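You operate a simulated robot arm through the tools that you are given. There is no shell and no other tool.

The job below is to be done with a simulated two-armed robot. You get a single attempt, and the scene is never put back.

TASK
Pick up the bottle from the top of the short grey table with one hand, pass it to the other hand and put it on the bay one. Set down upright: bottle.

It is judged by the outcome, as a careful person would: the job done as asked, and still so three seconds after it is handed in. It fails if anything else is knocked over, pushed out of place, dropped, spilled or broken.

THE ROBOT
Two 7-joint arms with three-finger grippers on one trunk, on a base that drives. Base frame: it is fixed to the floor where the robot stands at the start and does not move with it; the origin is under the middle of the robot, x ahead of it, y to its left, z up. Lengths are in mm, angles in rad, forces in N, time in s.
The left shoulder is at the start at [56, 154, 953], the right one opposite. With the tool pointing down near the work surface each hand reaches from about 100 to 640 mm from the robot's upright axis, wherever it stands, measured 20 degrees to its own side. Places, roughly: bay one (21x27 cm) [-3500, 2940, 920]; bottle [-3500, 1500, 750]. Payload 2.69 kg a hand.
Tool frame (each hand has its own): the origin (TCP) lies between the finger pads and is the grasp point; the fingertips stand 29 mm ahead of it; z points along the fingers, y is the line along which they close. The gripper opens to 120 mm. The gripper's body begins 78 mm behind the TCP.
Orientation is told as [roll, pitch, yaw] about the base's x, y, z axes, in that order, counted from this pose: with the fingers straight down and closing along the base's y, the tool's x points along the base's -x, its y along +y and its z along -z.

THE INTERFACE
- The arms move only by the tool nudge_tool. It takes "left_deltas", "right_deltas" or both (then of equal length, played together; a hand with none holds still); each is a list of rows, each a list of 7 numbers: the shift along the base's x, y, z in mm, then the turn, a rotation vector about the base's x, y, z in rad, then the gripper command, from -1 (shut) to 1 (fully open), values between in proportion. In form: [[tx, ty, tz, rx, ry, rz, fingers], ...]. A call has 1 to 20 rows; each row shifts and turns the commanded pose from where the row before left it. Rows are played at 5 a second. More than 50 mm and 0.15 rad between two rows, or a gripper value outside its range, and nothing of the call is played. A pose out of reach is approached as far as the arm can. The call stops where the force on the tool passes 40 N (or 10 N more than at its start, if that is more) or the arm is blocked; 0.2 s more then pass. The fingers move at their own pace and stop on an object; they squeeze with about 42 N. The grip force told is the motor's: it shows also when the fingers shut on nothing. Time passes only in rows, and 0.2 s behind the last, so rows that do not move let the fingers close. It gives the time, the measured TCP pose, the force on the tool (base axes), the opening and the grip force at its end, in the units of the frame above (readings bear some noise), with the torque about the TCP (base axes, N m) and any sound that the robot's microphone picked up.
- Cameras (640 x 400 px; columns grow to the right, rows downward): "scene" is now at [178.3, -9.3, 1117.8]; the picture's right is [-0.09, -1.00, 0.00], its down [-0.38, 0.04, -0.92] and it looks along [0.92, -0.09, -0.38] (base axes); focal length 214 px, centre (320, 200). "left" rides on the left gripper at [63, 0, -104] in its tool frame; the picture's right is [-0.01, 1.00, 0.00], its down [-0.83, 0.00, -0.56] and it looks along [-0.56, 0.00, 0.83] (tool axes); focal length 275 px, centre (320, 200). "right" rides on the right gripper at [63, 0, -104] in its tool frame; the picture's right is [0.01, 1.00, 0.00], its down [-0.83, 0.00, -0.56] and it looks along [-0.56, 0.00, 0.83] (tool axes); focal length 275 px, centre (320, 200). There is no depth. A picture from a camera that has moved, and an enlarged one, comes with that camera's place and axes in the base frame and with its lens.
- capture(camera): a new picture of that camera. It takes no simulated time.
- slide_trunk(by): slides the trunk up (or, below 0, down) by that many mm; the arms and the scene camera ride with it, the base frame stays. It gives what a move gives, with no picture.
- drive_base(legs): drives the robot by 1 to 6 legs, each [ahead, left, turn to the left] in mm, mm and rad, along the robot's own axes; the way and the turn of a leg run together, so that a leg with both is an arc; at most 1500 mm and 3.142 rad a leg. The arms and the cameras ride along, it lands a little off, and it stops where it bumps. It gives what a move gives.
- pan_tilt(pan, tilt): turns the head with the scene camera to pan (to the left, within 1.396 rad either way) and tilt (down, from -0.506 to 1.204), counted from straight ahead of the robot. It gives what a move gives.
- zoom(camera, box): a new picture of the part [left, top, right, bottom] of that camera's present view, enlarged. It takes no simulated time.
- job_done(): hands the job in; it is judged then, once.

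Places have to be worked out from the pictures, the camera data and where the tool is seen. Open the grippers and draw the arms clear of the work before you hand the job in, unless the task says otherwise.

The tools are called after ">>>" as name(argument=value, ...) on one line, values as JSON. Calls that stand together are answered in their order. nudge_tool: Moves the arms, as the interface text tells. Its arguments: {"type":"object","properties":{"left_deltas":{"type":"array"},"right_deltas":{"type":"array"}},"required":[]} The other tools are called the same way: slide_trunk (by) slides the trunk up or down; drive_base (legs) drives the base; pan_tilt (pan, tilt) turns the head that bears the scene camera; capture (camera) takes a picture; zoom (camera, box) takes an enlarged picture of a part of a camera's view; job_done () hands the job in.

At the start:

```text
clock: 0.0
left_tool_pos: [440.2, 157.1, 992.6]
left_orientation: [-0.001, 0.0, 0.001]
left_wrist_force: [0.7, 0.6, 0.3]
left_wrist_torque: [0.01, 0.0, -0.01]
left_gripper_width: 120.2
left_grip_force: 0.1
right_tool_pos: [314.4, -139.7, 1058.0]
right_orientation: [0.0, -0.002, -0.001]
right_wrist_force: [0.3, 1.1, 0.6]
right_wrist_torque: [-0.02, 0.03, -0.02]
right_gripper_width: 120.0
right_grip_force: 0.1
trunk travel left (down, up): [-325.0, 113.0]
robot x, y, heading: [1.3, 1.1, -0.01]
head pan, tilt: [-0.093, 0.394]
```

scene: 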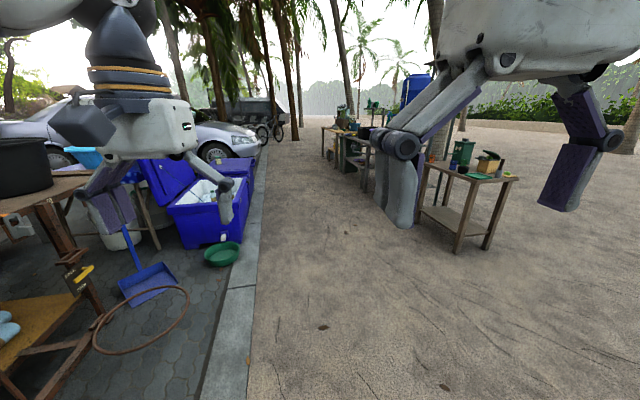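
right: 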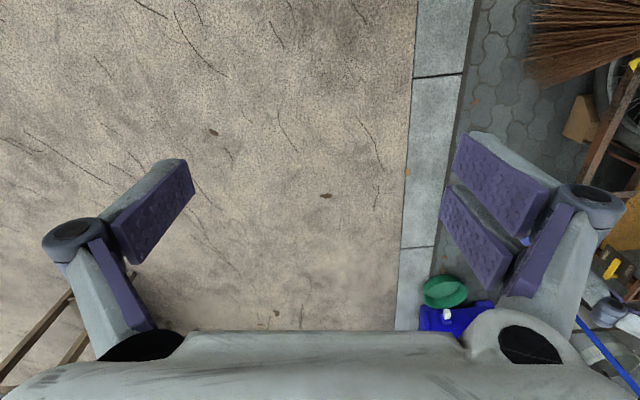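
left: 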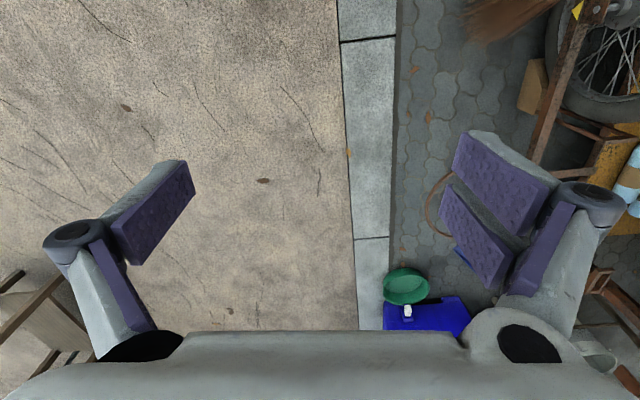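

The work lies behind the robot at x≈-3500. I first look around with the head to see what stands in the way on the left and right.

>>> pan_tilt(pan=1.39, tilt=0.3)

>>> capture(camera="scene")

>>> pan_tilt(pan=-1.39, tilt=0.3)

>>> capture(camera="scene")

```text
clock: 1.6
left_tool_pos: [441.0, 157.1, 991.3]
left_orientation: [0.001, 0.0, 0.0]
left_wrist_force: [0.6, 0.0, -0.5]
left_wrist_torque: [-0.01, -0.05, 0.01]
left_gripper_width: 120.1
left_grip_force: 0.0
right_tool_pos: [314.0, -139.6, 1058.2]
right_orientation: [0.0, 0.0, -0.003]
right_wrist_force: [-0.3, 0.3, -0.6]
right_wrist_torque: [-0.03, -0.02, -0.02]
right_gripper_width: 120.0
right_grip_force: 0.1
trunk travel left (down, up): [-325.0, 113.0]
robot x, y, heading: [-0.9, 0.1, -0.002]
head pan, tilt: [1.389, 0.3]
```

```text
taken
camera scene: at [102.9, 91.1, 1126.5], right [0.98, -0.18, 0.0], down [-0.05, -0.29, -0.96], along [0.17, 0.94, -0.3], focal length 214 px, centre (320, 200)
```

scene: 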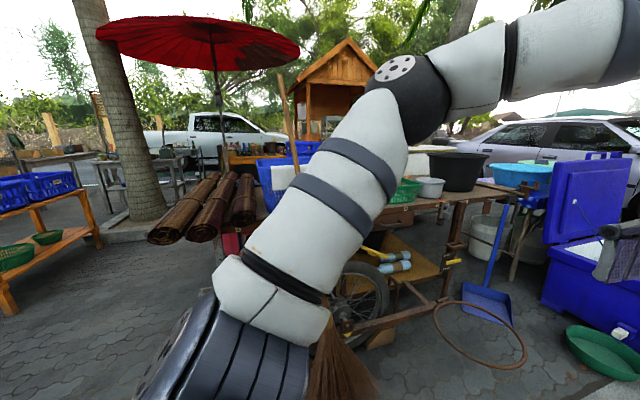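

```text
clock: 4.0
left_tool_pos: [441.6, 156.3, 991.2]
left_orientation: [0.0, 0.0, 0.0]
left_wrist_force: [-0.2, -0.3, 0.4]
left_wrist_torque: [0.01, 0.02, -0.01]
left_gripper_width: 120.0
left_grip_force: 0.1
right_tool_pos: [314.5, -139.7, 1058.1]
right_orientation: [0.001, 0.0, -0.001]
right_wrist_force: [0.8, -0.3, -1.1]
right_wrist_torque: [-0.03, -0.01, -0.02]
right_gripper_width: 119.8
right_grip_force: 0.0
trunk travel left (down, up): [-325.0, 113.0]
robot x, y, heading: [-1.7, 1.1, 0.002]
head pan, tilt: [-1.389, 0.3]
```

```text
taken
camera scene: at [102.9, -92.5, 1126.5], right [-0.98, -0.18, 0.0], down [-0.05, 0.29, -0.96], along [0.17, -0.94, -0.3], focal length 214 px, centre (320, 200)
```

scene: 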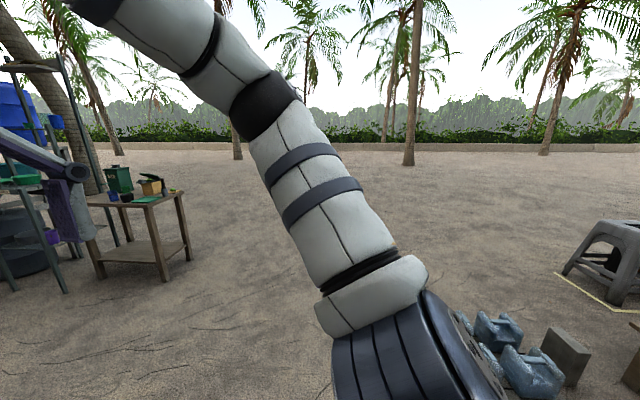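

The nearest objects on the right (blue bags at about [-760,-1080]) are over a metre away, so turning in place is clear. I turn right toward the rear and look.

>>> drive_base(legs=[[0, 0, -1.57]])

>>> pan_tilt(pan=-1.2, tilt=0.3)

>>> capture(camera="scene")

>>> pan_tilt(pan=0.0, tilt=0.4)

>>> capture(camera="scene")

```text
clock: 8.3
left_tool_pos: [154.5, -442.9, 991.7]
left_orientation: [0.0, 0.001, -1.574]
left_wrist_force: [-0.6, 0.6, 0.2]
left_wrist_torque: [0.0, -0.01, 0.0]
left_gripper_width: 119.9
left_grip_force: 0.0
right_tool_pos: [-139.5, -312.1, 1057.7]
right_orientation: [0.001, 0.0, -1.575]
right_wrist_force: [-0.4, -0.5, 0.4]
right_wrist_torque: [0.0, -0.02, 0.02]
right_gripper_width: 120.0
right_grip_force: 0.1
trunk travel left (down, up): [-325.0, 113.0]
robot x, y, heading: [2.7, 0.3, -1.572]
head pan, tilt: [-1.389, 0.3]
```

```text
clock: 9.0
left_tool_pos: [155.2, -442.1, 991.3]
left_orientation: [0.0, -0.001, -1.575]
left_wrist_force: [1.2, -0.2, -0.5]
left_wrist_torque: [-0.01, 0.0, -0.02]
left_gripper_width: 119.9
left_grip_force: 0.1
right_tool_pos: [-140.9, -312.9, 1058.3]
right_orientation: [0.0, 0.001, -1.577]
right_wrist_force: [1.6, 0.9, 0.0]
right_wrist_torque: [0.0, 0.01, -0.02]
right_gripper_width: 120.1
right_grip_force: 0.0
trunk travel left (down, up): [-325.0, 113.0]
robot x, y, heading: [-2.2, -0.9, -1.58]
head pan, tilt: [-1.201, 0.3]
```

```text
taken
camera scene: at [-87.8, -120.4, 1126.5], right [-0.36, 0.93, 0.0], down [0.28, 0.11, -0.96], along [-0.89, -0.34, -0.3], focal length 214 px, centre (320, 200)
```

scene: 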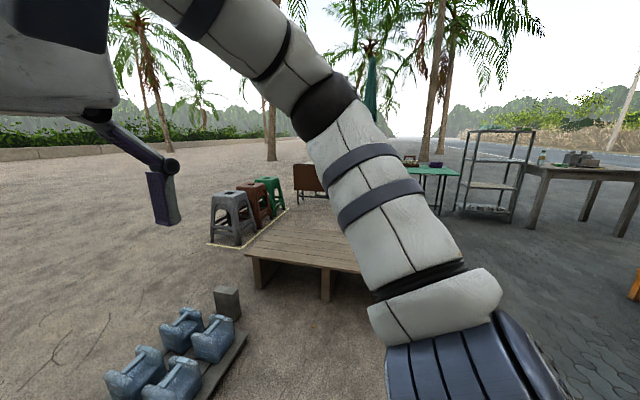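

```text
clock: 10.4
left_tool_pos: [154.5, -442.5, 991.7]
left_orientation: [-0.001, 0.001, -1.574]
left_wrist_force: [-0.1, 0.2, -0.2]
left_wrist_torque: [0.01, 0.01, -0.01]
left_gripper_width: 119.9
left_grip_force: 0.1
right_tool_pos: [-140.3, -313.5, 1058.7]
right_orientation: [-0.001, 0.0, -1.574]
right_wrist_force: [-0.1, -0.3, 0.0]
right_wrist_torque: [0.01, 0.01, -0.02]
right_gripper_width: 120.0
right_grip_force: 0.0
trunk travel left (down, up): [-325.0, 113.0]
robot x, y, heading: [-0.5, -3.7, -1.575]
head pan, tilt: [0.0, 0.4]
```

```text
taken
camera scene: at [-1.0, -179.7, 1117.3], right [-1.0, 0.0, 0.0], down [0.0, 0.39, -0.92], along [0.0, -0.92, -0.39], focal length 214 px, centre (320, 200)
```

scene: 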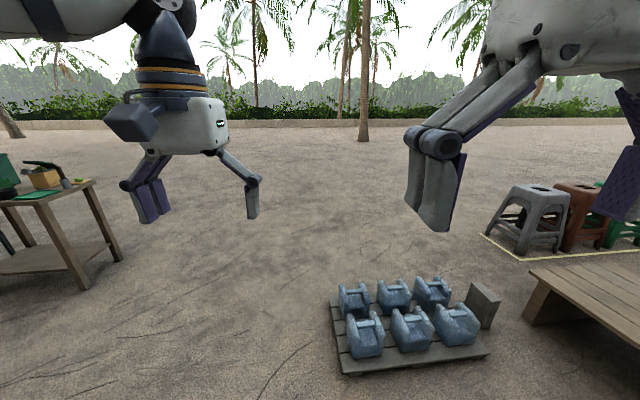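

A low wooden platform and a tray of jugs lie to the south-west; the route toward -x on the paved side looks open. I turn on to face -x and look again.

>>> drive_base(legs=[[0, 0, -1.57]])

>>> pan_tilt(pan=0.0, tilt=0.3)

>>> capture(camera="scene")

>>> pan_tilt(pan=-0.6, tilt=0.3)

>>> capture(camera="scene")

```text
clock: 14.6
left_tool_pos: [-441.4, -155.0, 991.5]
left_orientation: [0.0, 0.0, 3.137]
left_wrist_force: [0.6, -0.1, 0.5]
left_wrist_torque: [-0.01, -0.01, -0.02]
left_gripper_width: 119.9
left_grip_force: 0.0
right_tool_pos: [-313.5, 141.4, 1059.2]
right_orientation: [-0.002, 0.0, 3.134]
right_wrist_force: [-0.6, 0.1, -0.2]
right_wrist_torque: [-0.02, 0.01, 0.0]
right_gripper_width: 119.9
right_grip_force: 0.0
trunk travel left (down, up): [-325.0, 113.0]
robot x, y, heading: [4.1, 3.4, 3.137]
head pan, tilt: [0.0, 0.4]
```

```text
clock: 15.3
left_tool_pos: [-442.2, -153.7, 991.2]
left_orientation: [0.0, 0.002, 3.136]
left_wrist_force: [-0.5, -1.2, 0.0]
left_wrist_torque: [0.01, -0.02, -0.02]
left_gripper_width: 120.0
left_grip_force: 0.1
right_tool_pos: [-313.2, 142.4, 1059.0]
right_orientation: [0.0, -0.001, 3.134]
right_wrist_force: [-0.4, 1.4, 0.0]
right_wrist_torque: [-0.01, 0.01, -0.01]
right_gripper_width: 119.9
right_grip_force: 0.1
trunk travel left (down, up): [-325.0, 113.0]
robot x, y, heading: [0.3, 0.6, 3.139]
head pan, tilt: [0.0, 0.3]
```

```text
taken
camera scene: at [-180.0, 0.2, 1126.5], right [0.01, 1.0, 0.0], down [0.3, 0.0, -0.96], along [-0.96, 0.01, -0.3], focal length 214 px, centre (320, 200)
```

scene: 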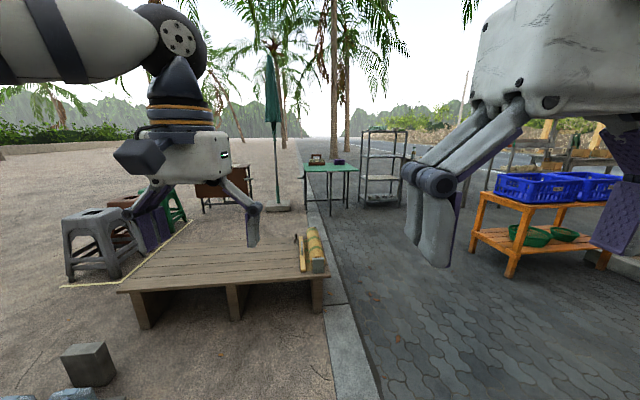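

```text
clock: 16.3
left_tool_pos: [-442.3, -154.5, 992.7]
left_orientation: [0.0, 0.001, 3.137]
left_wrist_force: [0.2, -0.1, 0.5]
left_wrist_torque: [-0.03, 0.0, 0.0]
left_gripper_width: 120.0
left_grip_force: 0.0
right_tool_pos: [-313.2, 141.7, 1058.7]
right_orientation: [0.001, 0.001, 3.134]
right_wrist_force: [0.0, 0.3, -0.6]
right_wrist_torque: [0.01, 0.01, -0.03]
right_gripper_width: 120.0
right_grip_force: 0.0
trunk travel left (down, up): [-325.0, 113.0]
robot x, y, heading: [0.7, -1.9, 3.132]
head pan, tilt: [-0.6, 0.3]
```

```text
taken
camera scene: at [-163.4, 52.8, 1126.5], right [0.57, 0.82, 0.0], down [0.24, -0.17, -0.96], along [-0.79, 0.54, -0.3], focal length 214 px, centre (320, 200)
```

scene: 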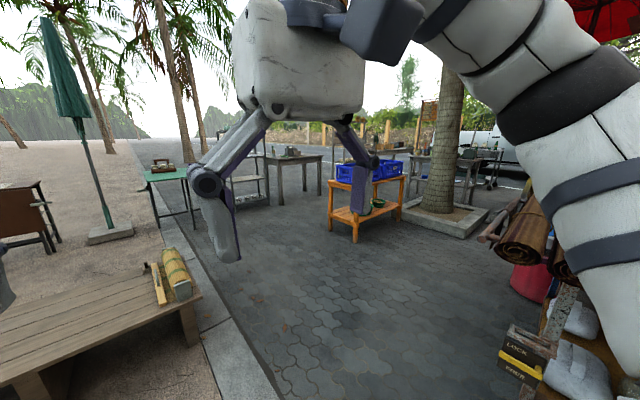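

The grey table with the bottle should be near pixel (285,155) and bay one near (343,145). I zoom in there.

>>> zoom(camera="scene", box=[220, 100, 420, 225])

>>> zoom(camera="scene", box=[100, 100, 520, 362])

```text
3.20 times, centred on (320, 162) of scene
camera zoom: at [-163.4, 52.8, 1126.5], right [0.57, 0.82, 0.0], down [0.24, -0.17, -0.96], along [-0.79, 0.54, -0.3], focal length 686 px, centre (320, 320)
```

zoom: 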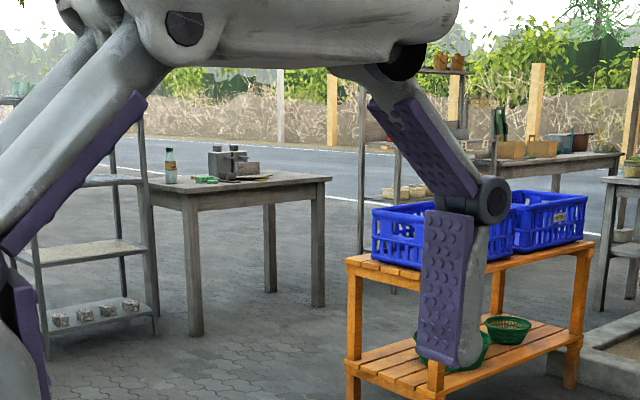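

```text
1.52 times, centred on (310, 231) of scene
camera zoom: at [-163.4, 52.8, 1126.5], right [0.57, 0.82, 0.0], down [0.24, -0.17, -0.96], along [-0.79, 0.54, -0.3], focal length 327 px, centre (335, 153)
```

zoom: 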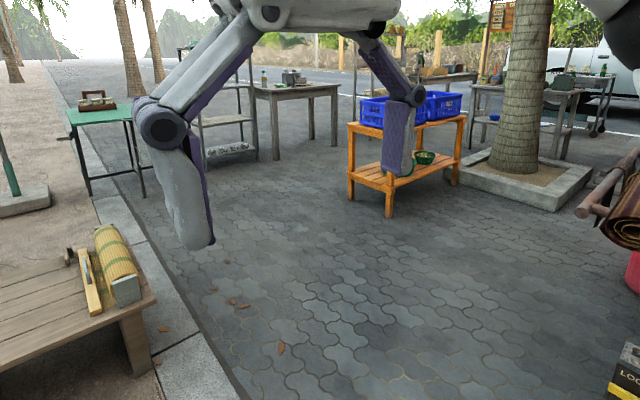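

The bottle stands on the -y end of the grey table (top ≈ z 750), table spanning about x -3340…-3870, y 1400…2270; bay one appears to be in a metal rack behind the blue crates' bench. I drive diagonally in steps, keeping about half a metre from the platform corner and the orange bench.

>>> drive_base(legs=[[1150, -560, 0]])

>>> pan_tilt(pan=-0.4, tilt=0.35)

>>> capture(camera="scene")

>>> pan_tilt(pan=0.2, tilt=0.4)

>>> capture(camera="scene")

```text
clock: 22.7
left_tool_pos: [-1590.1, 407.8, 991.9]
left_orientation: [0.001, 0.0, 3.139]
left_wrist_force: [0.8, 1.0, -0.5]
left_wrist_torque: [0.02, 0.0, 0.03]
left_gripper_width: 119.9
left_grip_force: 0.0
right_tool_pos: [-1462.0, 702.4, 1059.3]
right_orientation: [0.0, 0.0, 3.138]
right_wrist_force: [-0.1, 0.1, 0.7]
right_wrist_torque: [0.01, -0.01, -0.04]
right_gripper_width: 120.0
right_grip_force: 0.1
trunk travel left (down, up): [-325.0, 113.0]
robot x, y, heading: [-1149.3, 566.0, 3.142]
head pan, tilt: [-0.6, 0.3]
```

```text
clock: 23.5
left_tool_pos: [-1589.3, 407.4, 992.4]
left_orientation: [0.001, 0.0, 3.139]
left_wrist_force: [-1.1, 0.1, 0.3]
left_wrist_torque: [-0.02, 0.03, 0.02]
left_gripper_width: 119.9
left_grip_force: 0.1
right_tool_pos: [-1462.6, 703.0, 1058.1]
right_orientation: [0.0, -0.001, 3.138]
right_wrist_force: [0.0, 0.1, 0.1]
right_wrist_torque: [-0.03, -0.01, -0.03]
right_gripper_width: 120.2
right_grip_force: 0.1
trunk travel left (down, up): [-325.0, 113.0]
robot x, y, heading: [-1146.8, 566.3, 3.138]
head pan, tilt: [-0.4, 0.351]
```

```text
taken
camera scene: at [-1320.0, 598.9, 1121.8], right [0.39, 0.92, 0.0], down [0.32, -0.13, -0.94], along [-0.86, 0.37, -0.34], focal length 214 px, centre (320, 200)
```

scene: 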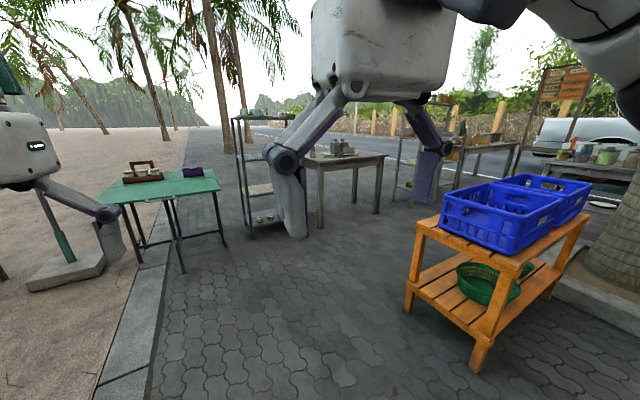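

```text
clock: 24.5
left_tool_pos: [-1588.9, 407.3, 991.2]
left_orientation: [0.0, -0.001, 3.137]
left_wrist_force: [0.5, 0.5, 0.8]
left_wrist_torque: [0.02, -0.01, 0.01]
left_gripper_width: 120.0
left_grip_force: 0.0
right_tool_pos: [-1462.0, 703.0, 1057.9]
right_orientation: [0.0, 0.001, 3.137]
right_wrist_force: [0.2, 0.1, 0.2]
right_wrist_torque: [0.0, 0.0, 0.0]
right_gripper_width: 120.0
right_grip_force: 0.0
trunk travel left (down, up): [-325.0, 113.0]
robot x, y, heading: [-1150.4, 560.7, 3.136]
head pan, tilt: [0.201, 0.4]
```

```text
taken
camera scene: at [-1325.2, 544.2, 1117.3], right [-0.2, 0.98, 0.0], down [0.38, 0.08, -0.92], along [-0.9, -0.18, -0.39], focal length 214 px, centre (320, 200)
```

scene: 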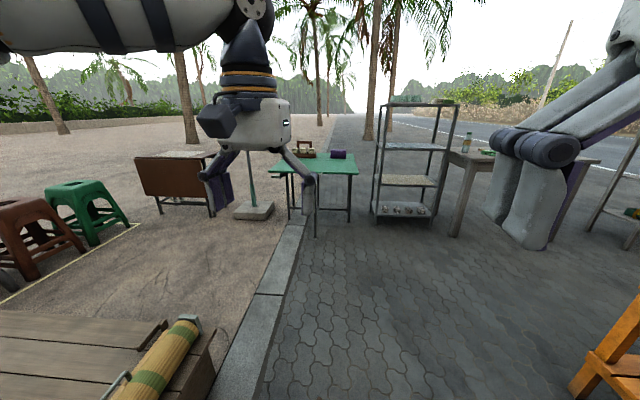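

The orange bench spans about x -1650…-2150, y 1530…2530, so there is a >1 m corridor in front of the grey table. I drive on to about (-2350, 950) and look again.

>>> drive_base(legs=[[1200, -390, 0]])

>>> pan_tilt(pan=-0.3, tilt=0.4)

>>> capture(camera="scene")

>>> pan_tilt(pan=-1.0, tilt=0.3)

>>> capture(camera="scene")

```text
clock: 30.8
left_tool_pos: [-2775.6, 803.5, 992.5]
left_orientation: [0.001, 0.0, 3.133]
left_wrist_force: [-1.0, -0.3, -0.2]
left_wrist_torque: [-0.02, -0.02, -0.01]
left_gripper_width: 120.2
left_grip_force: 0.0
right_tool_pos: [-2645.7, 1097.3, 1058.2]
right_orientation: [0.0, -0.003, 3.13]
right_wrist_force: [0.0, -0.4, 0.3]
right_wrist_torque: [-0.03, -0.02, -0.02]
right_gripper_width: 119.9
right_grip_force: 0.0
trunk travel left (down, up): [-325.0, 113.0]
robot x, y, heading: [-2334.3, 956.4, 3.13]
head pan, tilt: [0.201, 0.4]
```

```text
clock: 31.7
left_tool_pos: [-2775.1, 803.0, 993.0]
left_orientation: [-0.002, 0.0, 3.129]
left_wrist_force: [-0.6, 1.1, -0.4]
left_wrist_torque: [-0.01, 0.02, -0.01]
left_gripper_width: 120.1
left_grip_force: 0.0
right_tool_pos: [-2645.8, 1097.2, 1058.4]
right_orientation: [-0.001, 0.0, 3.13]
right_wrist_force: [0.0, 0.1, 0.1]
right_wrist_torque: [-0.05, 0.02, 0.03]
right_gripper_width: 119.9
right_grip_force: 0.2
trunk travel left (down, up): [-325.0, 113.0]
robot x, y, heading: [-2332.7, 956.9, 3.129]
head pan, tilt: [-0.3, 0.4]
```

```text
taken
camera scene: at [-2507.4, 983.4, 1117.3], right [0.31, 0.95, 0.0], down [0.37, -0.12, -0.92], along [-0.88, 0.28, -0.39], focal length 214 px, centre (320, 200)
```

scene: 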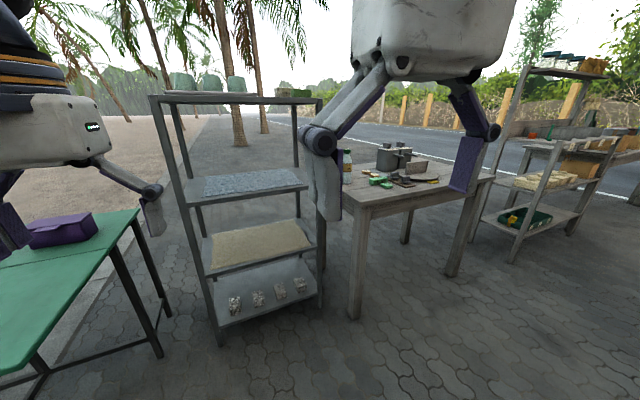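

```text
clock: 32.8
left_tool_pos: [-2776.2, 803.4, 991.3]
left_orientation: [-0.002, -0.001, 3.131]
left_wrist_force: [0.3, -0.2, 0.1]
left_wrist_torque: [0.0, -0.02, 0.03]
left_gripper_width: 120.1
left_grip_force: 0.0
right_tool_pos: [-2645.1, 1098.4, 1057.6]
right_orientation: [0.0, 0.0, 3.129]
right_wrist_force: [0.6, 0.2, 0.1]
right_wrist_torque: [-0.01, 0.0, -0.02]
right_gripper_width: 120.0
right_grip_force: 0.0
trunk travel left (down, up): [-325.0, 113.0]
robot x, y, heading: [-2330.3, 952.8, 3.135]
head pan, tilt: [-1.0, 0.3]
```

```text
taken
camera scene: at [-2468.9, 1034.2, 1126.5], right [0.85, 0.53, 0.0], down [0.16, -0.25, -0.96], along [-0.51, 0.81, -0.3], focal length 214 px, centre (320, 200)
```

scene: 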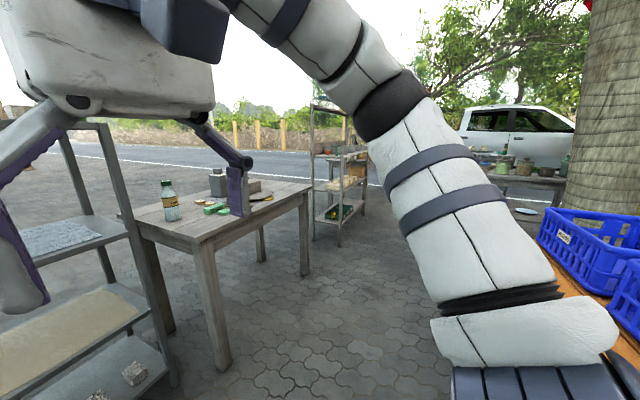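

The bottle (green cap, clear body) is seen on the table's near -y corner, and the bay rack stands beyond the table. I zoom on both.

>>> zoom(camera="scene", box=[290, 90, 390, 260])

>>> zoom(camera="scene", box=[120, 150, 320, 275])

>>> pan_tilt(pan=-0.45, tilt=0.3)

>>> zoom(camera="scene", box=[400, 30, 640, 250])

```text
2.35 times, centred on (340, 175) of scene
camera zoom: at [-2468.9, 1034.2, 1126.5], right [0.85, 0.53, 0.0], down [0.16, -0.25, -0.96], along [-0.51, 0.81, -0.3], focal length 505 px, centre (273, 259)
```

zoom: 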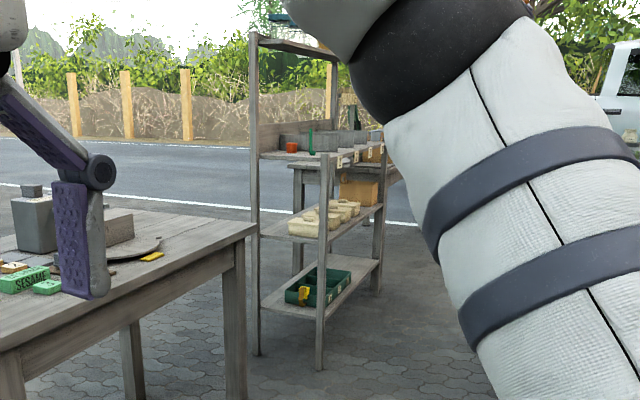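

```text
3.20 times, centred on (220, 212) of scene
camera zoom: at [-2468.9, 1034.2, 1126.5], right [0.85, 0.53, 0.0], down [0.16, -0.25, -0.96], along [-0.51, 0.81, -0.3], focal length 686 px, centre (640, 160)
```

zoom: 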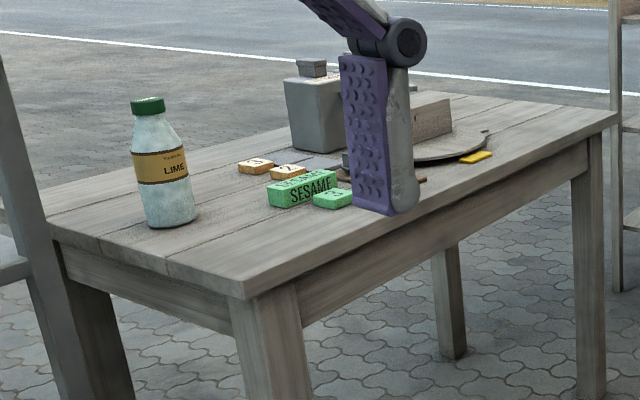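

```text
clock: 33.7
left_tool_pos: [-2775.0, 803.0, 991.4]
left_orientation: [0.001, -0.001, 3.132]
left_wrist_force: [0.0, 0.0, -0.2]
left_wrist_torque: [-0.01, 0.01, 0.02]
left_gripper_width: 120.0
left_grip_force: 0.1
right_tool_pos: [-2644.9, 1097.4, 1058.0]
right_orientation: [0.001, 0.0, 3.128]
right_wrist_force: [0.9, 0.0, 0.2]
right_wrist_torque: [0.01, 0.03, -0.03]
right_gripper_width: 120.0
right_grip_force: 0.0
trunk travel left (down, up): [-325.0, 113.0]
robot x, y, heading: [-2336.1, 954.7, 3.129]
head pan, tilt: [-0.45, 0.3]
```

```text
1.82 times, centred on (520, 140) of scene
camera zoom: at [-2502.8, 996.7, 1126.5], right [0.45, 0.9, 0.0], down [0.26, -0.13, -0.96], along [-0.86, 0.43, -0.3], focal length 390 px, centre (-44, 309)
```

zoom: 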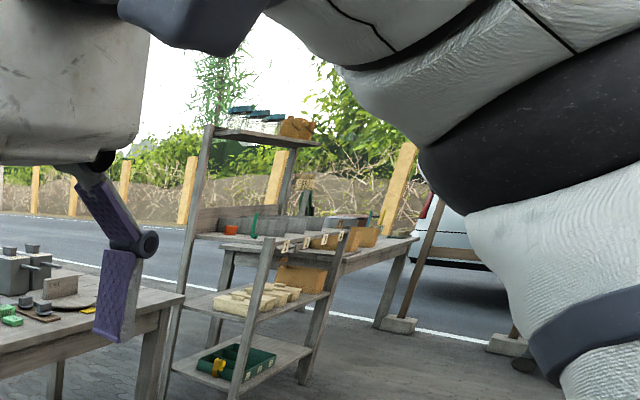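

The rack with the numbered bays stands at about x -3350…-3660, y from ≈2800; its shelf at z≈920 with a further top shelf at ≈1340. Before picking I drive along the corridor to look at bay one from close up.

>>> drive_base(legs=[[365, -250, 0], [0, -700, 0]])

>>> pan_tilt(pan=-0.6, tilt=0.35)

>>> capture(camera="scene")

>>> pan_tilt(pan=-1.1, tilt=0.35)

>>> capture(camera="scene")

```text
clock: 41.8
left_tool_pos: [-3127.9, 1755.4, 993.2]
left_orientation: [0.001, -0.001, 3.129]
left_wrist_force: [-0.3, -0.1, 0.7]
left_wrist_torque: [-0.03, 0.03, -0.01]
left_gripper_width: 119.8
left_grip_force: 0.1
right_tool_pos: [-2994.9, 2050.0, 1057.7]
right_orientation: [0.0, -0.003, 3.127]
right_wrist_force: [0.5, 0.7, -0.2]
right_wrist_torque: [0.02, -0.02, 0.03]
right_gripper_width: 120.2
right_grip_force: 0.0
trunk travel left (down, up): [-325.0, 113.0]
robot x, y, heading: [-2682.8, 1904.2, 3.128]
head pan, tilt: [-0.45, 0.3]
```

```text
clock: 42.5
left_tool_pos: [-3126.2, 1755.4, 993.3]
left_orientation: [0.001, 0.0, 3.128]
left_wrist_force: [0.4, -0.2, 0.4]
left_wrist_torque: [0.01, 0.02, 0.0]
left_gripper_width: 120.2
left_grip_force: 0.2
right_tool_pos: [-2996.5, 2050.4, 1058.1]
right_orientation: [0.004, -0.002, 3.127]
right_wrist_force: [0.1, -0.3, 0.5]
right_wrist_torque: [0.0, 0.0, 0.0]
right_gripper_width: 120.1
right_grip_force: 0.0
trunk travel left (down, up): [-325.0, 113.0]
robot x, y, heading: [-2683.7, 1908.1, 3.129]
head pan, tilt: [-0.6, 0.351]
```

```text
taken
camera scene: at [-2846.2, 1959.9, 1121.8], right [0.57, 0.82, 0.0], down [0.28, -0.2, -0.94], along [-0.77, 0.54, -0.34], focal length 214 px, centre (320, 200)
```

scene: 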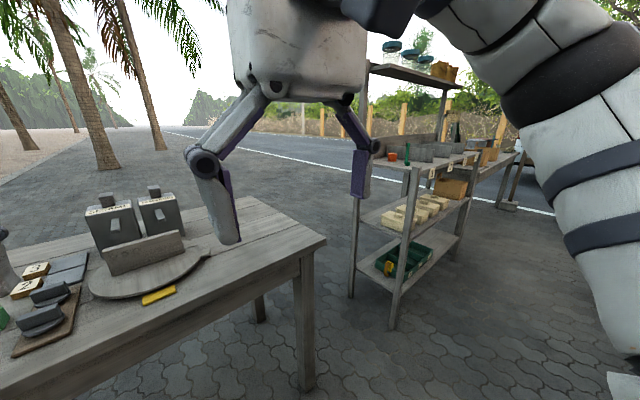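

```text
clock: 43.4
left_tool_pos: [-3126.9, 1755.6, 992.6]
left_orientation: [0.0, 0.001, 3.131]
left_wrist_force: [-0.3, -0.2, 0.4]
left_wrist_torque: [-0.03, 0.02, -0.01]
left_gripper_width: 120.0
left_grip_force: 0.1
right_tool_pos: [-2996.0, 2050.2, 1057.4]
right_orientation: [0.001, 0.0, 3.127]
right_wrist_force: [0.0, 0.7, 0.4]
right_wrist_torque: [0.03, 0.05, -0.02]
right_gripper_width: 120.0
right_grip_force: 0.1
trunk travel left (down, up): [-325.0, 113.0]
robot x, y, heading: [-2687.5, 1906.8, 3.129]
head pan, tilt: [-1.1, 0.351]
```

```text
taken
camera scene: at [-2811.3, 1989.9, 1121.8], right [0.9, 0.44, 0.0], down [0.15, -0.31, -0.94], along [-0.42, 0.84, -0.34], focal length 214 px, centre (320, 200)
```

scene: 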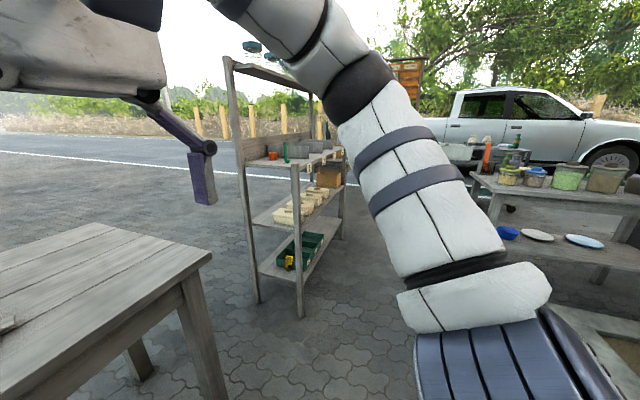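

>>> zoom(camera="scene", box=[215, 40, 375, 200])

>>> pan_tilt(pan=-0.72, tilt=0.25)

>>> zoom(camera="scene", box=[310, 60, 510, 185])

```text
2.50 times, centred on (295, 120) of scene
camera zoom: at [-2811.3, 1989.9, 1121.8], right [0.9, 0.44, 0.0], down [0.15, -0.31, -0.94], along [-0.42, 0.84, -0.34], focal length 536 px, centre (382, 400)
```

zoom: 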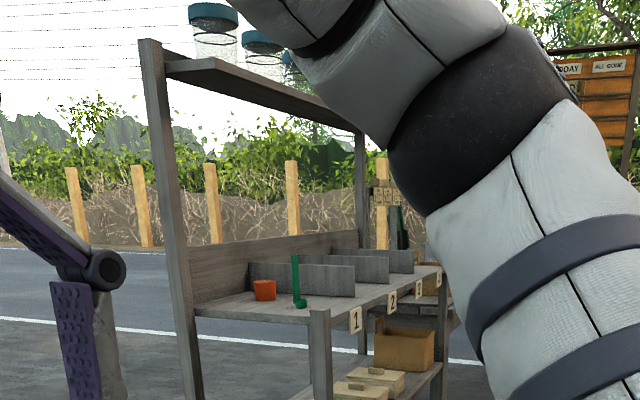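

```text
clock: 44.3
left_tool_pos: [-3127.7, 1755.3, 991.5]
left_orientation: [0.001, 0.0, 3.131]
left_wrist_force: [-0.5, -0.1, 0.4]
left_wrist_torque: [-0.02, -0.02, -0.03]
left_gripper_width: 119.7
left_grip_force: 0.1
right_tool_pos: [-2995.8, 2050.1, 1058.4]
right_orientation: [0.002, 0.002, 3.128]
right_wrist_force: [-0.6, 0.0, -0.2]
right_wrist_torque: [0.01, 0.01, 0.01]
right_gripper_width: 120.2
right_grip_force: 0.0
trunk travel left (down, up): [-325.0, 113.0]
robot x, y, heading: [-2686.4, 1909.6, 3.131]
head pan, tilt: [-0.721, 0.25]
```

```text
3.20 times, centred on (410, 122) of scene
camera zoom: at [-2839.3, 1969.0, 1131.2], right [0.67, 0.74, 0.0], down [0.18, -0.17, -0.97], along [-0.72, 0.65, -0.25], focal length 686 px, centre (32, 448)
```

zoom: 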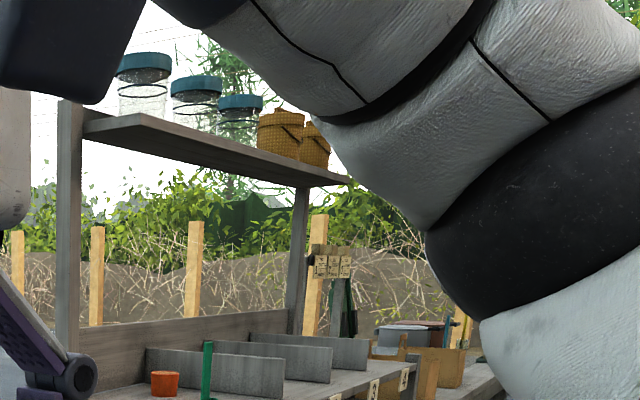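

The shelf at 920 has low dividers with labels 1, 2, 3, 4; in bay one I see an orange pot (~[-3600,2970]) and a thin green object (~[-3477,2933]). I drive closer so the right wrist camera looks into bay one.

>>> drive_base(legs=[[0, -840, 0]])

>>> capture(camera="right")

>>> pan_tilt(pan=0.0, tilt=0.3)

>>> capture(camera="scene")

```text
clock: 51.0
left_tool_pos: [-3115.7, 2585.8, 992.7]
left_orientation: [0.0, 0.002, 3.125]
left_wrist_force: [0.8, 0.7, -0.3]
left_wrist_torque: [-0.01, 0.03, -0.01]
left_gripper_width: 120.0
left_grip_force: 0.0
right_tool_pos: [-2983.9, 2880.9, 1058.4]
right_orientation: [0.0, -0.002, 3.125]
right_wrist_force: [-0.5, -0.4, -0.7]
right_wrist_torque: [-0.02, -0.03, -0.03]
right_gripper_width: 120.1
right_grip_force: 0.1
trunk travel left (down, up): [-325.0, 113.0]
robot x, y, heading: [-2672.7, 2735.6, 3.126]
head pan, tilt: [-0.721, 0.25]
```

```text
taken
camera right: at [-2921.2, 2879.9, 1163.9], right [-0.01, -1.0, 0.0], down [-0.83, 0.01, 0.56], along [-0.56, 0.01, -0.83], focal length 275 px, centre (320, 200)
```

right: 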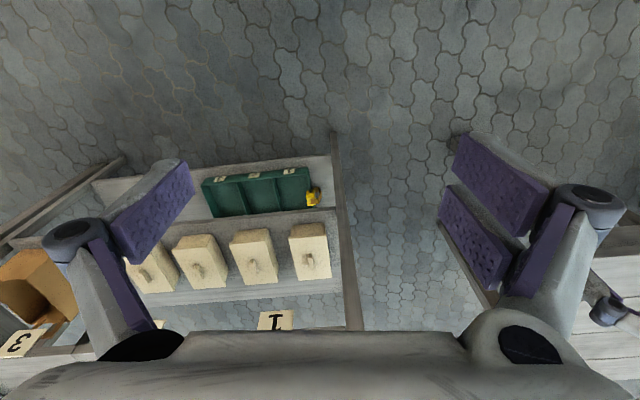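

```text
clock: 52.1
left_tool_pos: [-3116.5, 2585.3, 992.2]
left_orientation: [0.0, 0.0, 3.126]
left_wrist_force: [0.3, 0.6, -0.5]
left_wrist_torque: [0.01, 0.01, 0.02]
left_gripper_width: 119.9
left_grip_force: 0.0
right_tool_pos: [-2984.0, 2879.5, 1058.3]
right_orientation: [0.0, -0.001, 3.126]
right_wrist_force: [0.5, 0.3, -0.9]
right_wrist_torque: [-0.01, -0.02, 0.01]
right_gripper_width: 120.1
right_grip_force: 0.3
trunk travel left (down, up): [-325.0, 113.0]
robot x, y, heading: [-2670.8, 2733.8, 3.124]
head pan, tilt: [0.0, 0.3]
```

```text
taken
camera scene: at [-2852.0, 2738.1, 1126.5], right [0.02, 1.0, 0.0], down [0.3, 0.0, -0.96], along [-0.96, 0.01, -0.3], focal length 214 px, centre (320, 200)
```

scene: 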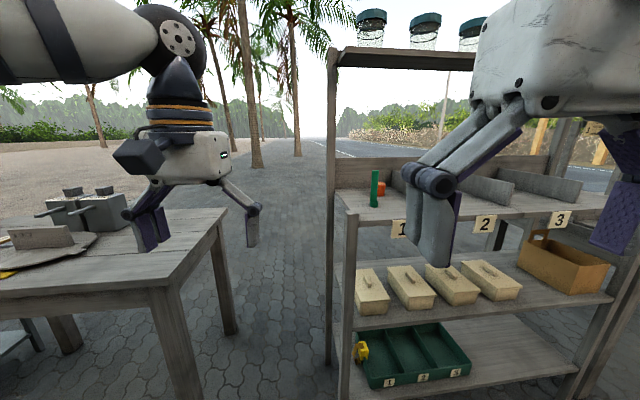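

The wrist view is blocked by the gripper body itself in that direction, but the scene view shows the green stick and orange pot at the left front of bay one. I move the right hand aside to the robot's right to open the scene view and zoom.

>>> nudge_tool(right_deltas=[[30, 40, 0, 0, 0, 0, 1], [30, 40, 0, 0, 0, 0, 1], [20, 40, 0, 0, 0, 0, 1], [0, 40, 0, 0, 0, 0, 1], [0, 40, 0, 0, 0, 0, 1]])

>>> slide_trunk(by=100)

>>> pan_tilt(pan=-0.25, tilt=0.4)

>>> capture(camera="scene")

>>> zoom(camera="scene", box=[240, 110, 440, 235])

```text
clock: 53.3
left_tool_pos: [-3115.1, 2585.7, 993.1]
left_orientation: [-0.002, 0.0, 3.127]
left_wrist_force: [0.1, 0.5, 0.7]
left_wrist_torque: [0.0, -0.02, -0.01]
left_gripper_width: 120.1
left_grip_force: 0.0
right_tool_pos: [-2922.2, 3010.2, 973.3]
right_orientation: [-0.001, -0.003, 3.124]
right_wrist_force: [-0.4, -0.2, 0.0]
right_wrist_torque: [0.01, 0.01, -0.04]
right_gripper_width: 119.9
right_grip_force: 0.1
right hand out of reach, approached as far as the arm can: row 1, 2, 3, 4, 5
trunk travel left (down, up): [-325.0, 113.0]
robot x, y, heading: [-2674.0, 2738.4, 3.13]
head pan, tilt: [0.0, 0.3]
```

```text
clock: 54.7
left_tool_pos: [-3116.0, 2586.1, 1091.3]
left_orientation: [-0.001, 0.001, 3.125]
left_wrist_force: [0.0, 0.5, -0.2]
left_wrist_torque: [0.03, -0.03, -0.02]
left_gripper_width: 119.6
left_grip_force: 0.0
right_tool_pos: [-2922.9, 3008.5, 1073.3]
right_orientation: [0.0, 0.002, 3.124]
right_wrist_force: [0.1, 0.2, 0.1]
right_wrist_torque: [0.02, -0.02, -0.01]
right_gripper_width: 120.1
right_grip_force: 0.2
trunk travel left (down, up): [-425.0, 13.0]
robot x, y, heading: [-2667.1, 2737.1, 3.125]
head pan, tilt: [0.0, 0.3]
```

```text
clock: 55.4
left_tool_pos: [-3115.0, 2585.6, 1092.3]
left_orientation: [0.001, 0.001, 3.126]
left_wrist_force: [-0.1, -0.2, 1.1]
left_wrist_torque: [0.01, 0.03, 0.01]
left_gripper_width: 120.0
left_grip_force: 0.0
right_tool_pos: [-2922.2, 3007.3, 1074.2]
right_orientation: [0.001, -0.002, 3.126]
right_wrist_force: [0.2, -0.2, -0.5]
right_wrist_torque: [0.01, 0.02, 0.03]
right_gripper_width: 120.2
right_grip_force: 0.0
trunk travel left (down, up): [-425.0, 13.0]
robot x, y, heading: [-2670.4, 2733.9, 3.128]
head pan, tilt: [-0.25, 0.4]
```

```text
taken
camera scene: at [-2780.5, 2759.7, 1233.6], right [0.26, 0.97, 0.0], down [0.38, -0.1, -0.92], along [-0.89, 0.24, -0.39], focal length 214 px, centre (320, 200)
```

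scene: 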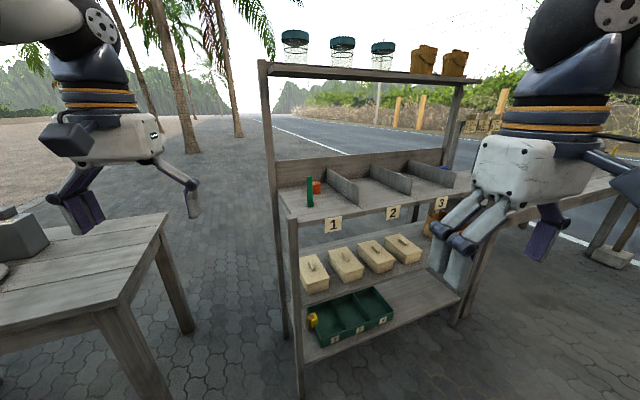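

```text
3.20 times, centred on (340, 172) of scene
camera zoom: at [-2780.5, 2759.7, 1233.6], right [0.26, 0.97, 0.0], down [0.38, -0.1, -0.92], along [-0.89, 0.24, -0.39], focal length 686 px, centre (256, 288)
```

zoom: 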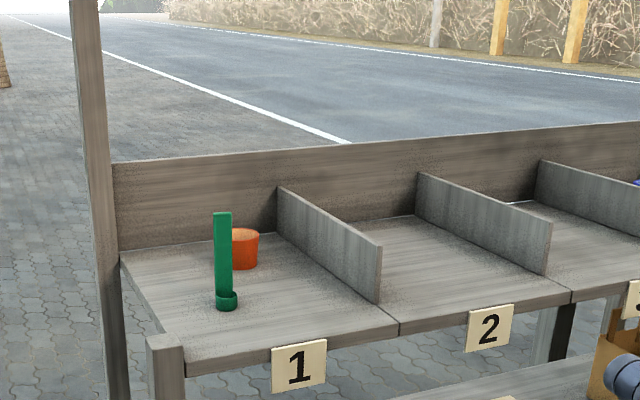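

Bay one is clear now: shelf ≈z 920, x -3350…-3660, y ≈2835…3065 (rack turned ≈0.1 rad); a green ladle stands at ≈(-3463,2911), an orange pot at ≈(-3563,2956), so the right-front half is free (around (-3440,3005)). I now test in free air whether the right hand can point its fingers forward horizontally, first bringing it ahead of the robot.

>>> nudge_tool(right_deltas=[[-40, -24, 0, 0, 0, 0, 1], [-40, -24, 0, 0, 0, 0, 1], [-40, -24, 0, 0, 0, 0, 1], [-40, -24, 0, 0, 0, 0, 1], [-40, -24, 0, 0, 0, 0, 1]])

```text
clock: 56.6
left_tool_pos: [-3117.2, 2584.9, 1091.8]
left_orientation: [-0.002, 0.0, 3.124]
left_wrist_force: [-0.2, -0.1, 0.0]
left_wrist_torque: [0.04, -0.03, -0.02]
left_gripper_width: 119.9
left_grip_force: 0.1
right_tool_pos: [-3124.2, 2886.5, 1073.1]
right_orientation: [-0.001, 0.0, 3.126]
right_wrist_force: [-0.2, 0.0, -0.3]
right_wrist_torque: [0.02, 0.01, 0.01]
right_gripper_width: 120.1
right_grip_force: 0.1
trunk travel left (down, up): [-425.0, 13.0]
robot x, y, heading: [-2675.2, 2737.2, 3.126]
head pan, tilt: [-0.25, 0.4]
```

The hand follows relative to its measured pose. Now I pitch it forward about the base +y axis in small turns to see how far it can go.

>>> nudge_tool(right_deltas=[[0, 0, 0, 0, 0.14, 0, 1], [0, 0, 0, 0, 0.14, 0, 1], [0, 0, 0, 0, 0.14, 0, 1], [0, 0, 0, 0, 0.14, 0, 1], [0, 0, 0, 0, 0.14, 0, 1], [0, 0, 0, 0, 0.14, 0, 1], [0, 0, 0, 0, 0.14, 0, 1], [0, 0, 0, 0, 0.14, 0, 1], [0, 0, 0, 0, 0.14, 0, 1], [0, 0, 0, 0, 0.14, 0, 1], [0, 0, 0, 0, 0.14, 0, 1]])

>>> capture(camera="scene")

>>> capture(camera="right")

```text
clock: 59.0
left_tool_pos: [-3116.9, 2585.2, 1091.0]
left_orientation: [-0.001, 0.0, 3.127]
left_wrist_force: [1.3, -1.0, -0.5]
left_wrist_torque: [0.0, 0.01, -0.02]
left_gripper_width: 120.1
left_grip_force: 0.1
right_tool_pos: [-3121.7, 2888.5, 1073.6]
right_orientation: [0.511, -1.538, 2.631]
right_wrist_force: [0.1, -0.8, -0.6]
right_wrist_torque: [0.01, 0.01, 0.04]
right_gripper_width: 120.2
right_grip_force: 0.0
trunk travel left (down, up): [-425.0, 13.0]
robot x, y, heading: [-2673.4, 2734.3, 3.124]
head pan, tilt: [-0.25, 0.4]
```

```text
taken
camera scene: at [-2780.8, 2759.6, 1233.5], right [0.26, 0.97, 0.0], down [0.38, -0.1, -0.92], along [-0.89, 0.24, -0.39], focal length 214 px, centre (320, 200)
```

scene: 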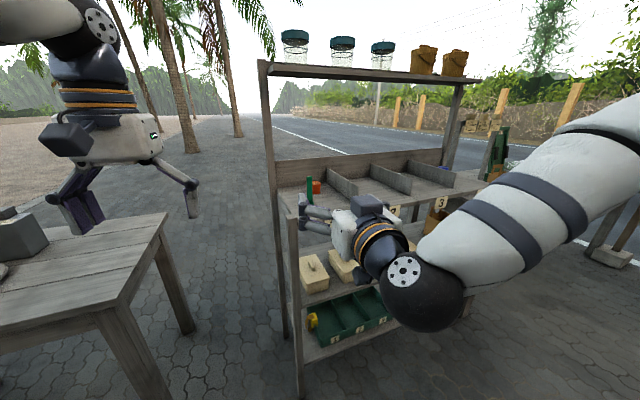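

```text
taken
camera right: at [-3016.7, 2886.9, 1015.5], right [0.0, -1.0, 0.01], down [0.53, 0.01, 0.85], along [-0.85, 0.01, 0.53], focal length 275 px, centre (320, 200)
```

right: 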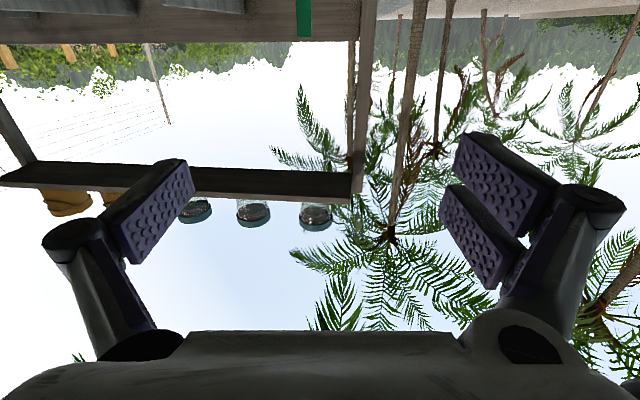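

The right hand can point horizontally forward. The scene picture doesn't quite match my projection of the TCP, so I zoom to see how the hand lies.

>>> zoom(camera="scene", box=[270, 150, 470, 290])

```text
2.86 times, centred on (370, 220) of scene
camera zoom: at [-2780.8, 2759.6, 1233.5], right [0.26, 0.97, 0.0], down [0.38, -0.1, -0.92], along [-0.89, 0.24, -0.39], focal length 613 px, centre (177, 143)
```

zoom: 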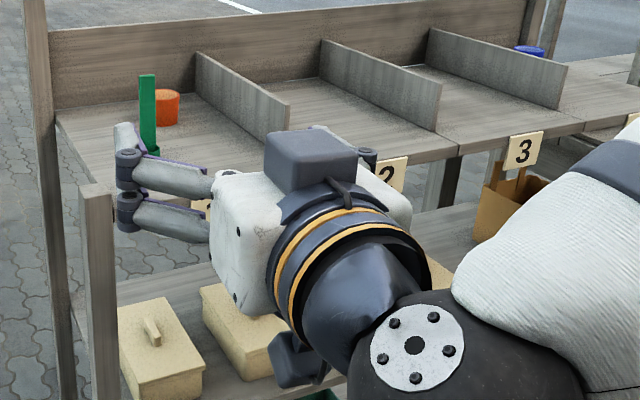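

The hand points forward fine (boxes ~55 mm above and ~90 mm below its axis). Plan: left hand picks the bottle low with a forward-tilted grip (~30° below horizontal), right hand takes it from above (fingers down) and sets it into the free right-front part of bay one. I turn the right hand back down and retract it a little.

>>> nudge_tool(right_deltas=[[0, 0, 0, 0, -0.14, 0, 1], [0, 0, 0, 0, -0.14, 0, 1], [0, 0, 0, 0, -0.14, 0, 1], [0, 0, 0, 0, -0.14, 0, 1], [0, 0, 0, 0, -0.14, 0, 1], [0, 0, 0, 0, -0.14, 0, 1], [0, 0, 0, 0, -0.14, 0, 1], [0, 0, 0, 0, -0.14, 0, 1], [0, 0, 0, 0, -0.14, 0, 1], [0, 0, 0, 0, -0.14, 0, 1], [0, 0, 0, 0, -0.14, 0, 1], [30, 0, 20, 0, 0, 0, 1], [30, 0, 20, 0, 0, 0, 1], [30, 0, 20, 0, 0, 0, 1], [30, 0, 20, 0, 0, 0, 1]])

>>> pan_tilt(pan=-0.25, tilt=0.2)

>>> zoom(camera="scene", box=[230, 60, 520, 241])

```text
clock: 62.2
left_tool_pos: [-3115.0, 2585.2, 1092.8]
left_orientation: [0.001, -0.004, 3.125]
left_wrist_force: [-0.2, 0.3, 0.2]
left_wrist_torque: [0.0, -0.02, 0.04]
left_gripper_width: 119.9
left_grip_force: 0.0
right_tool_pos: [-3001.3, 2889.2, 1154.9]
right_orientation: [0.0, -0.002, 3.122]
right_wrist_force: [0.7, -0.8, 0.5]
right_wrist_torque: [0.0, 0.0, -0.02]
right_gripper_width: 120.1
right_grip_force: 0.1
trunk travel left (down, up): [-425.0, 13.0]
robot x, y, heading: [-2668.8, 2735.2, 3.129]
head pan, tilt: [-0.25, 0.4]
```

```text
clock: 63.0
left_tool_pos: [-3115.9, 2586.0, 1092.3]
left_orientation: [0.002, 0.0, 3.124]
left_wrist_force: [-0.5, 0.0, -0.3]
left_wrist_torque: [0.02, 0.02, 0.01]
left_gripper_width: 120.2
left_grip_force: 0.0
right_tool_pos: [-3002.1, 2887.3, 1154.2]
right_orientation: [-0.002, -0.002, 3.125]
right_wrist_force: [-0.4, 0.5, 0.4]
right_wrist_torque: [-0.01, 0.02, -0.02]
right_gripper_width: 119.7
right_grip_force: 0.0
trunk travel left (down, up): [-425.0, 13.0]
robot x, y, heading: [-2668.8, 2732.3, 3.123]
head pan, tilt: [-0.25, 0.201]
```

```text
2.21 times, centred on (375, 150) of scene
camera zoom: at [-2781.1, 2760.0, 1252.1], right [0.26, 0.97, 0.0], down [0.19, -0.05, -0.98], along [-0.95, 0.26, -0.2], focal length 473 px, centre (199, 309)
```

zoom: 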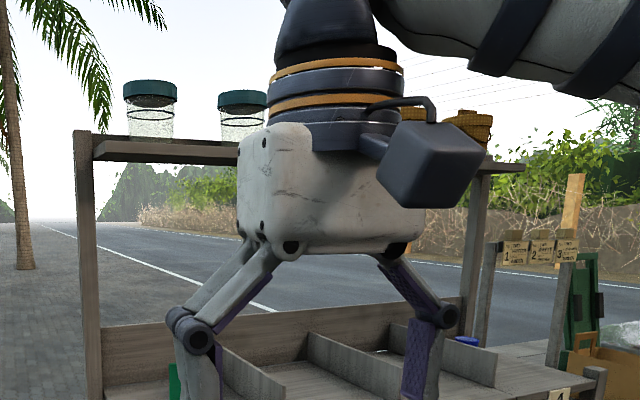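

I want the depth of the top shelf over bay one; I zoom on its left end.

>>> zoom(camera="scene", box=[255, 85, 345, 141])

>>> capture(camera="scene")

```text
7.11 times, centred on (300, 113) of scene
camera zoom: at [-2781.1, 2760.0, 1252.1], right [0.26, 0.97, 0.0], down [0.19, -0.05, -0.98], along [-0.95, 0.26, -0.2], focal length 1525 px, centre (462, 819)
```

zoom: 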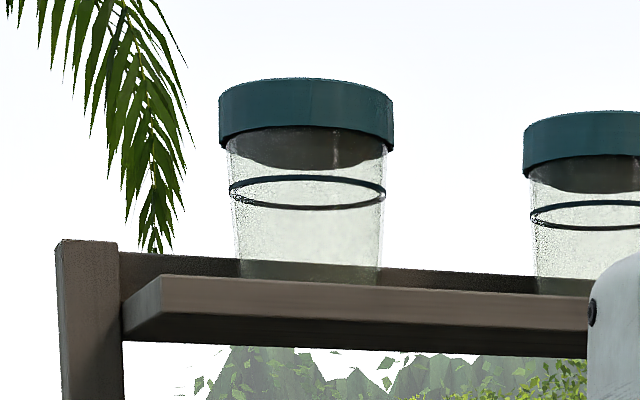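

```text
taken
camera scene: at [-2781.1, 2760.0, 1252.1], right [0.26, 0.97, 0.0], down [0.19, -0.05, -0.98], along [-0.95, 0.26, -0.2], focal length 214 px, centre (320, 200)
```

scene: 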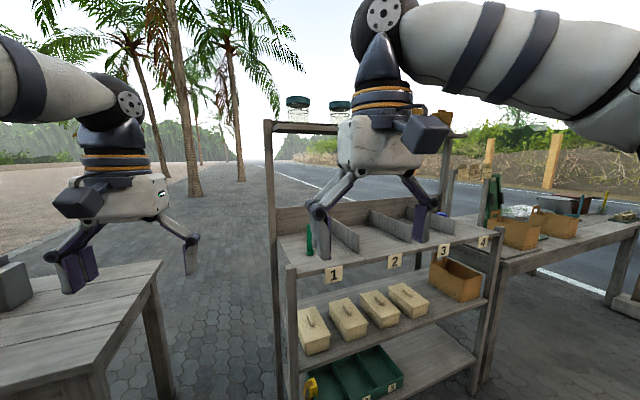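

The top shelf over the bay reaches forward only to x≈-3515 at z≈1340, so a fingers-down placement at x≈-3440 is clear of it. I drive back along the corridor to stand in front of the bottle for the left hand (robot y≈1605), straightening the heading.

>>> drive_base(legs=[[0, 1128, 0.016]])

>>> pan_tilt(pan=0.0, tilt=0.5)

>>> capture(camera="scene")

```text
clock: 71.8
left_tool_pos: [-3128.9, 1468.8, 1091.6]
left_orientation: [0.001, 0.001, 3.132]
left_wrist_force: [0.4, 0.6, 0.5]
left_wrist_torque: [0.02, -0.03, 0.0]
left_gripper_width: 120.0
left_grip_force: 0.0
right_tool_pos: [-3016.5, 1772.2, 1154.4]
right_orientation: [-0.002, -0.001, 3.131]
right_wrist_force: [-0.4, 0.1, 0.1]
right_wrist_torque: [-0.01, 0.0, -0.01]
right_gripper_width: 119.9
right_grip_force: 0.1
trunk travel left (down, up): [-425.0, 13.0]
robot x, y, heading: [-2684.5, 1621.1, 3.133]
head pan, tilt: [-0.25, 0.201]
```

```text
clock: 72.6
left_tool_pos: [-3127.0, 1467.3, 1091.9]
left_orientation: [0.0, -0.002, 3.134]
left_wrist_force: [-0.1, -0.2, -0.5]
left_wrist_torque: [-0.01, -0.02, -0.01]
left_gripper_width: 120.1
left_grip_force: 0.1
right_tool_pos: [-3016.7, 1773.2, 1154.2]
right_orientation: [-0.001, -0.002, 3.132]
right_wrist_force: [0.1, 0.1, 0.9]
right_wrist_torque: [0.0, 0.03, 0.0]
right_gripper_width: 120.0
right_grip_force: 0.0
trunk travel left (down, up): [-425.0, 13.0]
robot x, y, heading: [-2689.5, 1624.3, 3.133]
head pan, tilt: [0.0, 0.499]
```

```text
taken
camera scene: at [-2795.2, 1621.9, 1224.5], right [0.01, 1.0, 0.0], down [0.48, 0.0, -0.88], along [-0.88, 0.01, -0.48], focal length 214 px, centre (320, 200)
```

scene: 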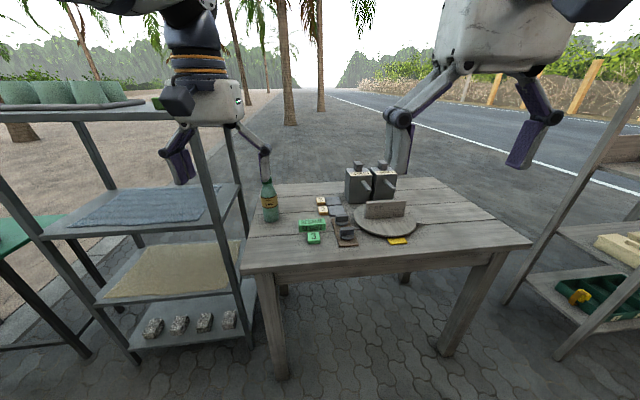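

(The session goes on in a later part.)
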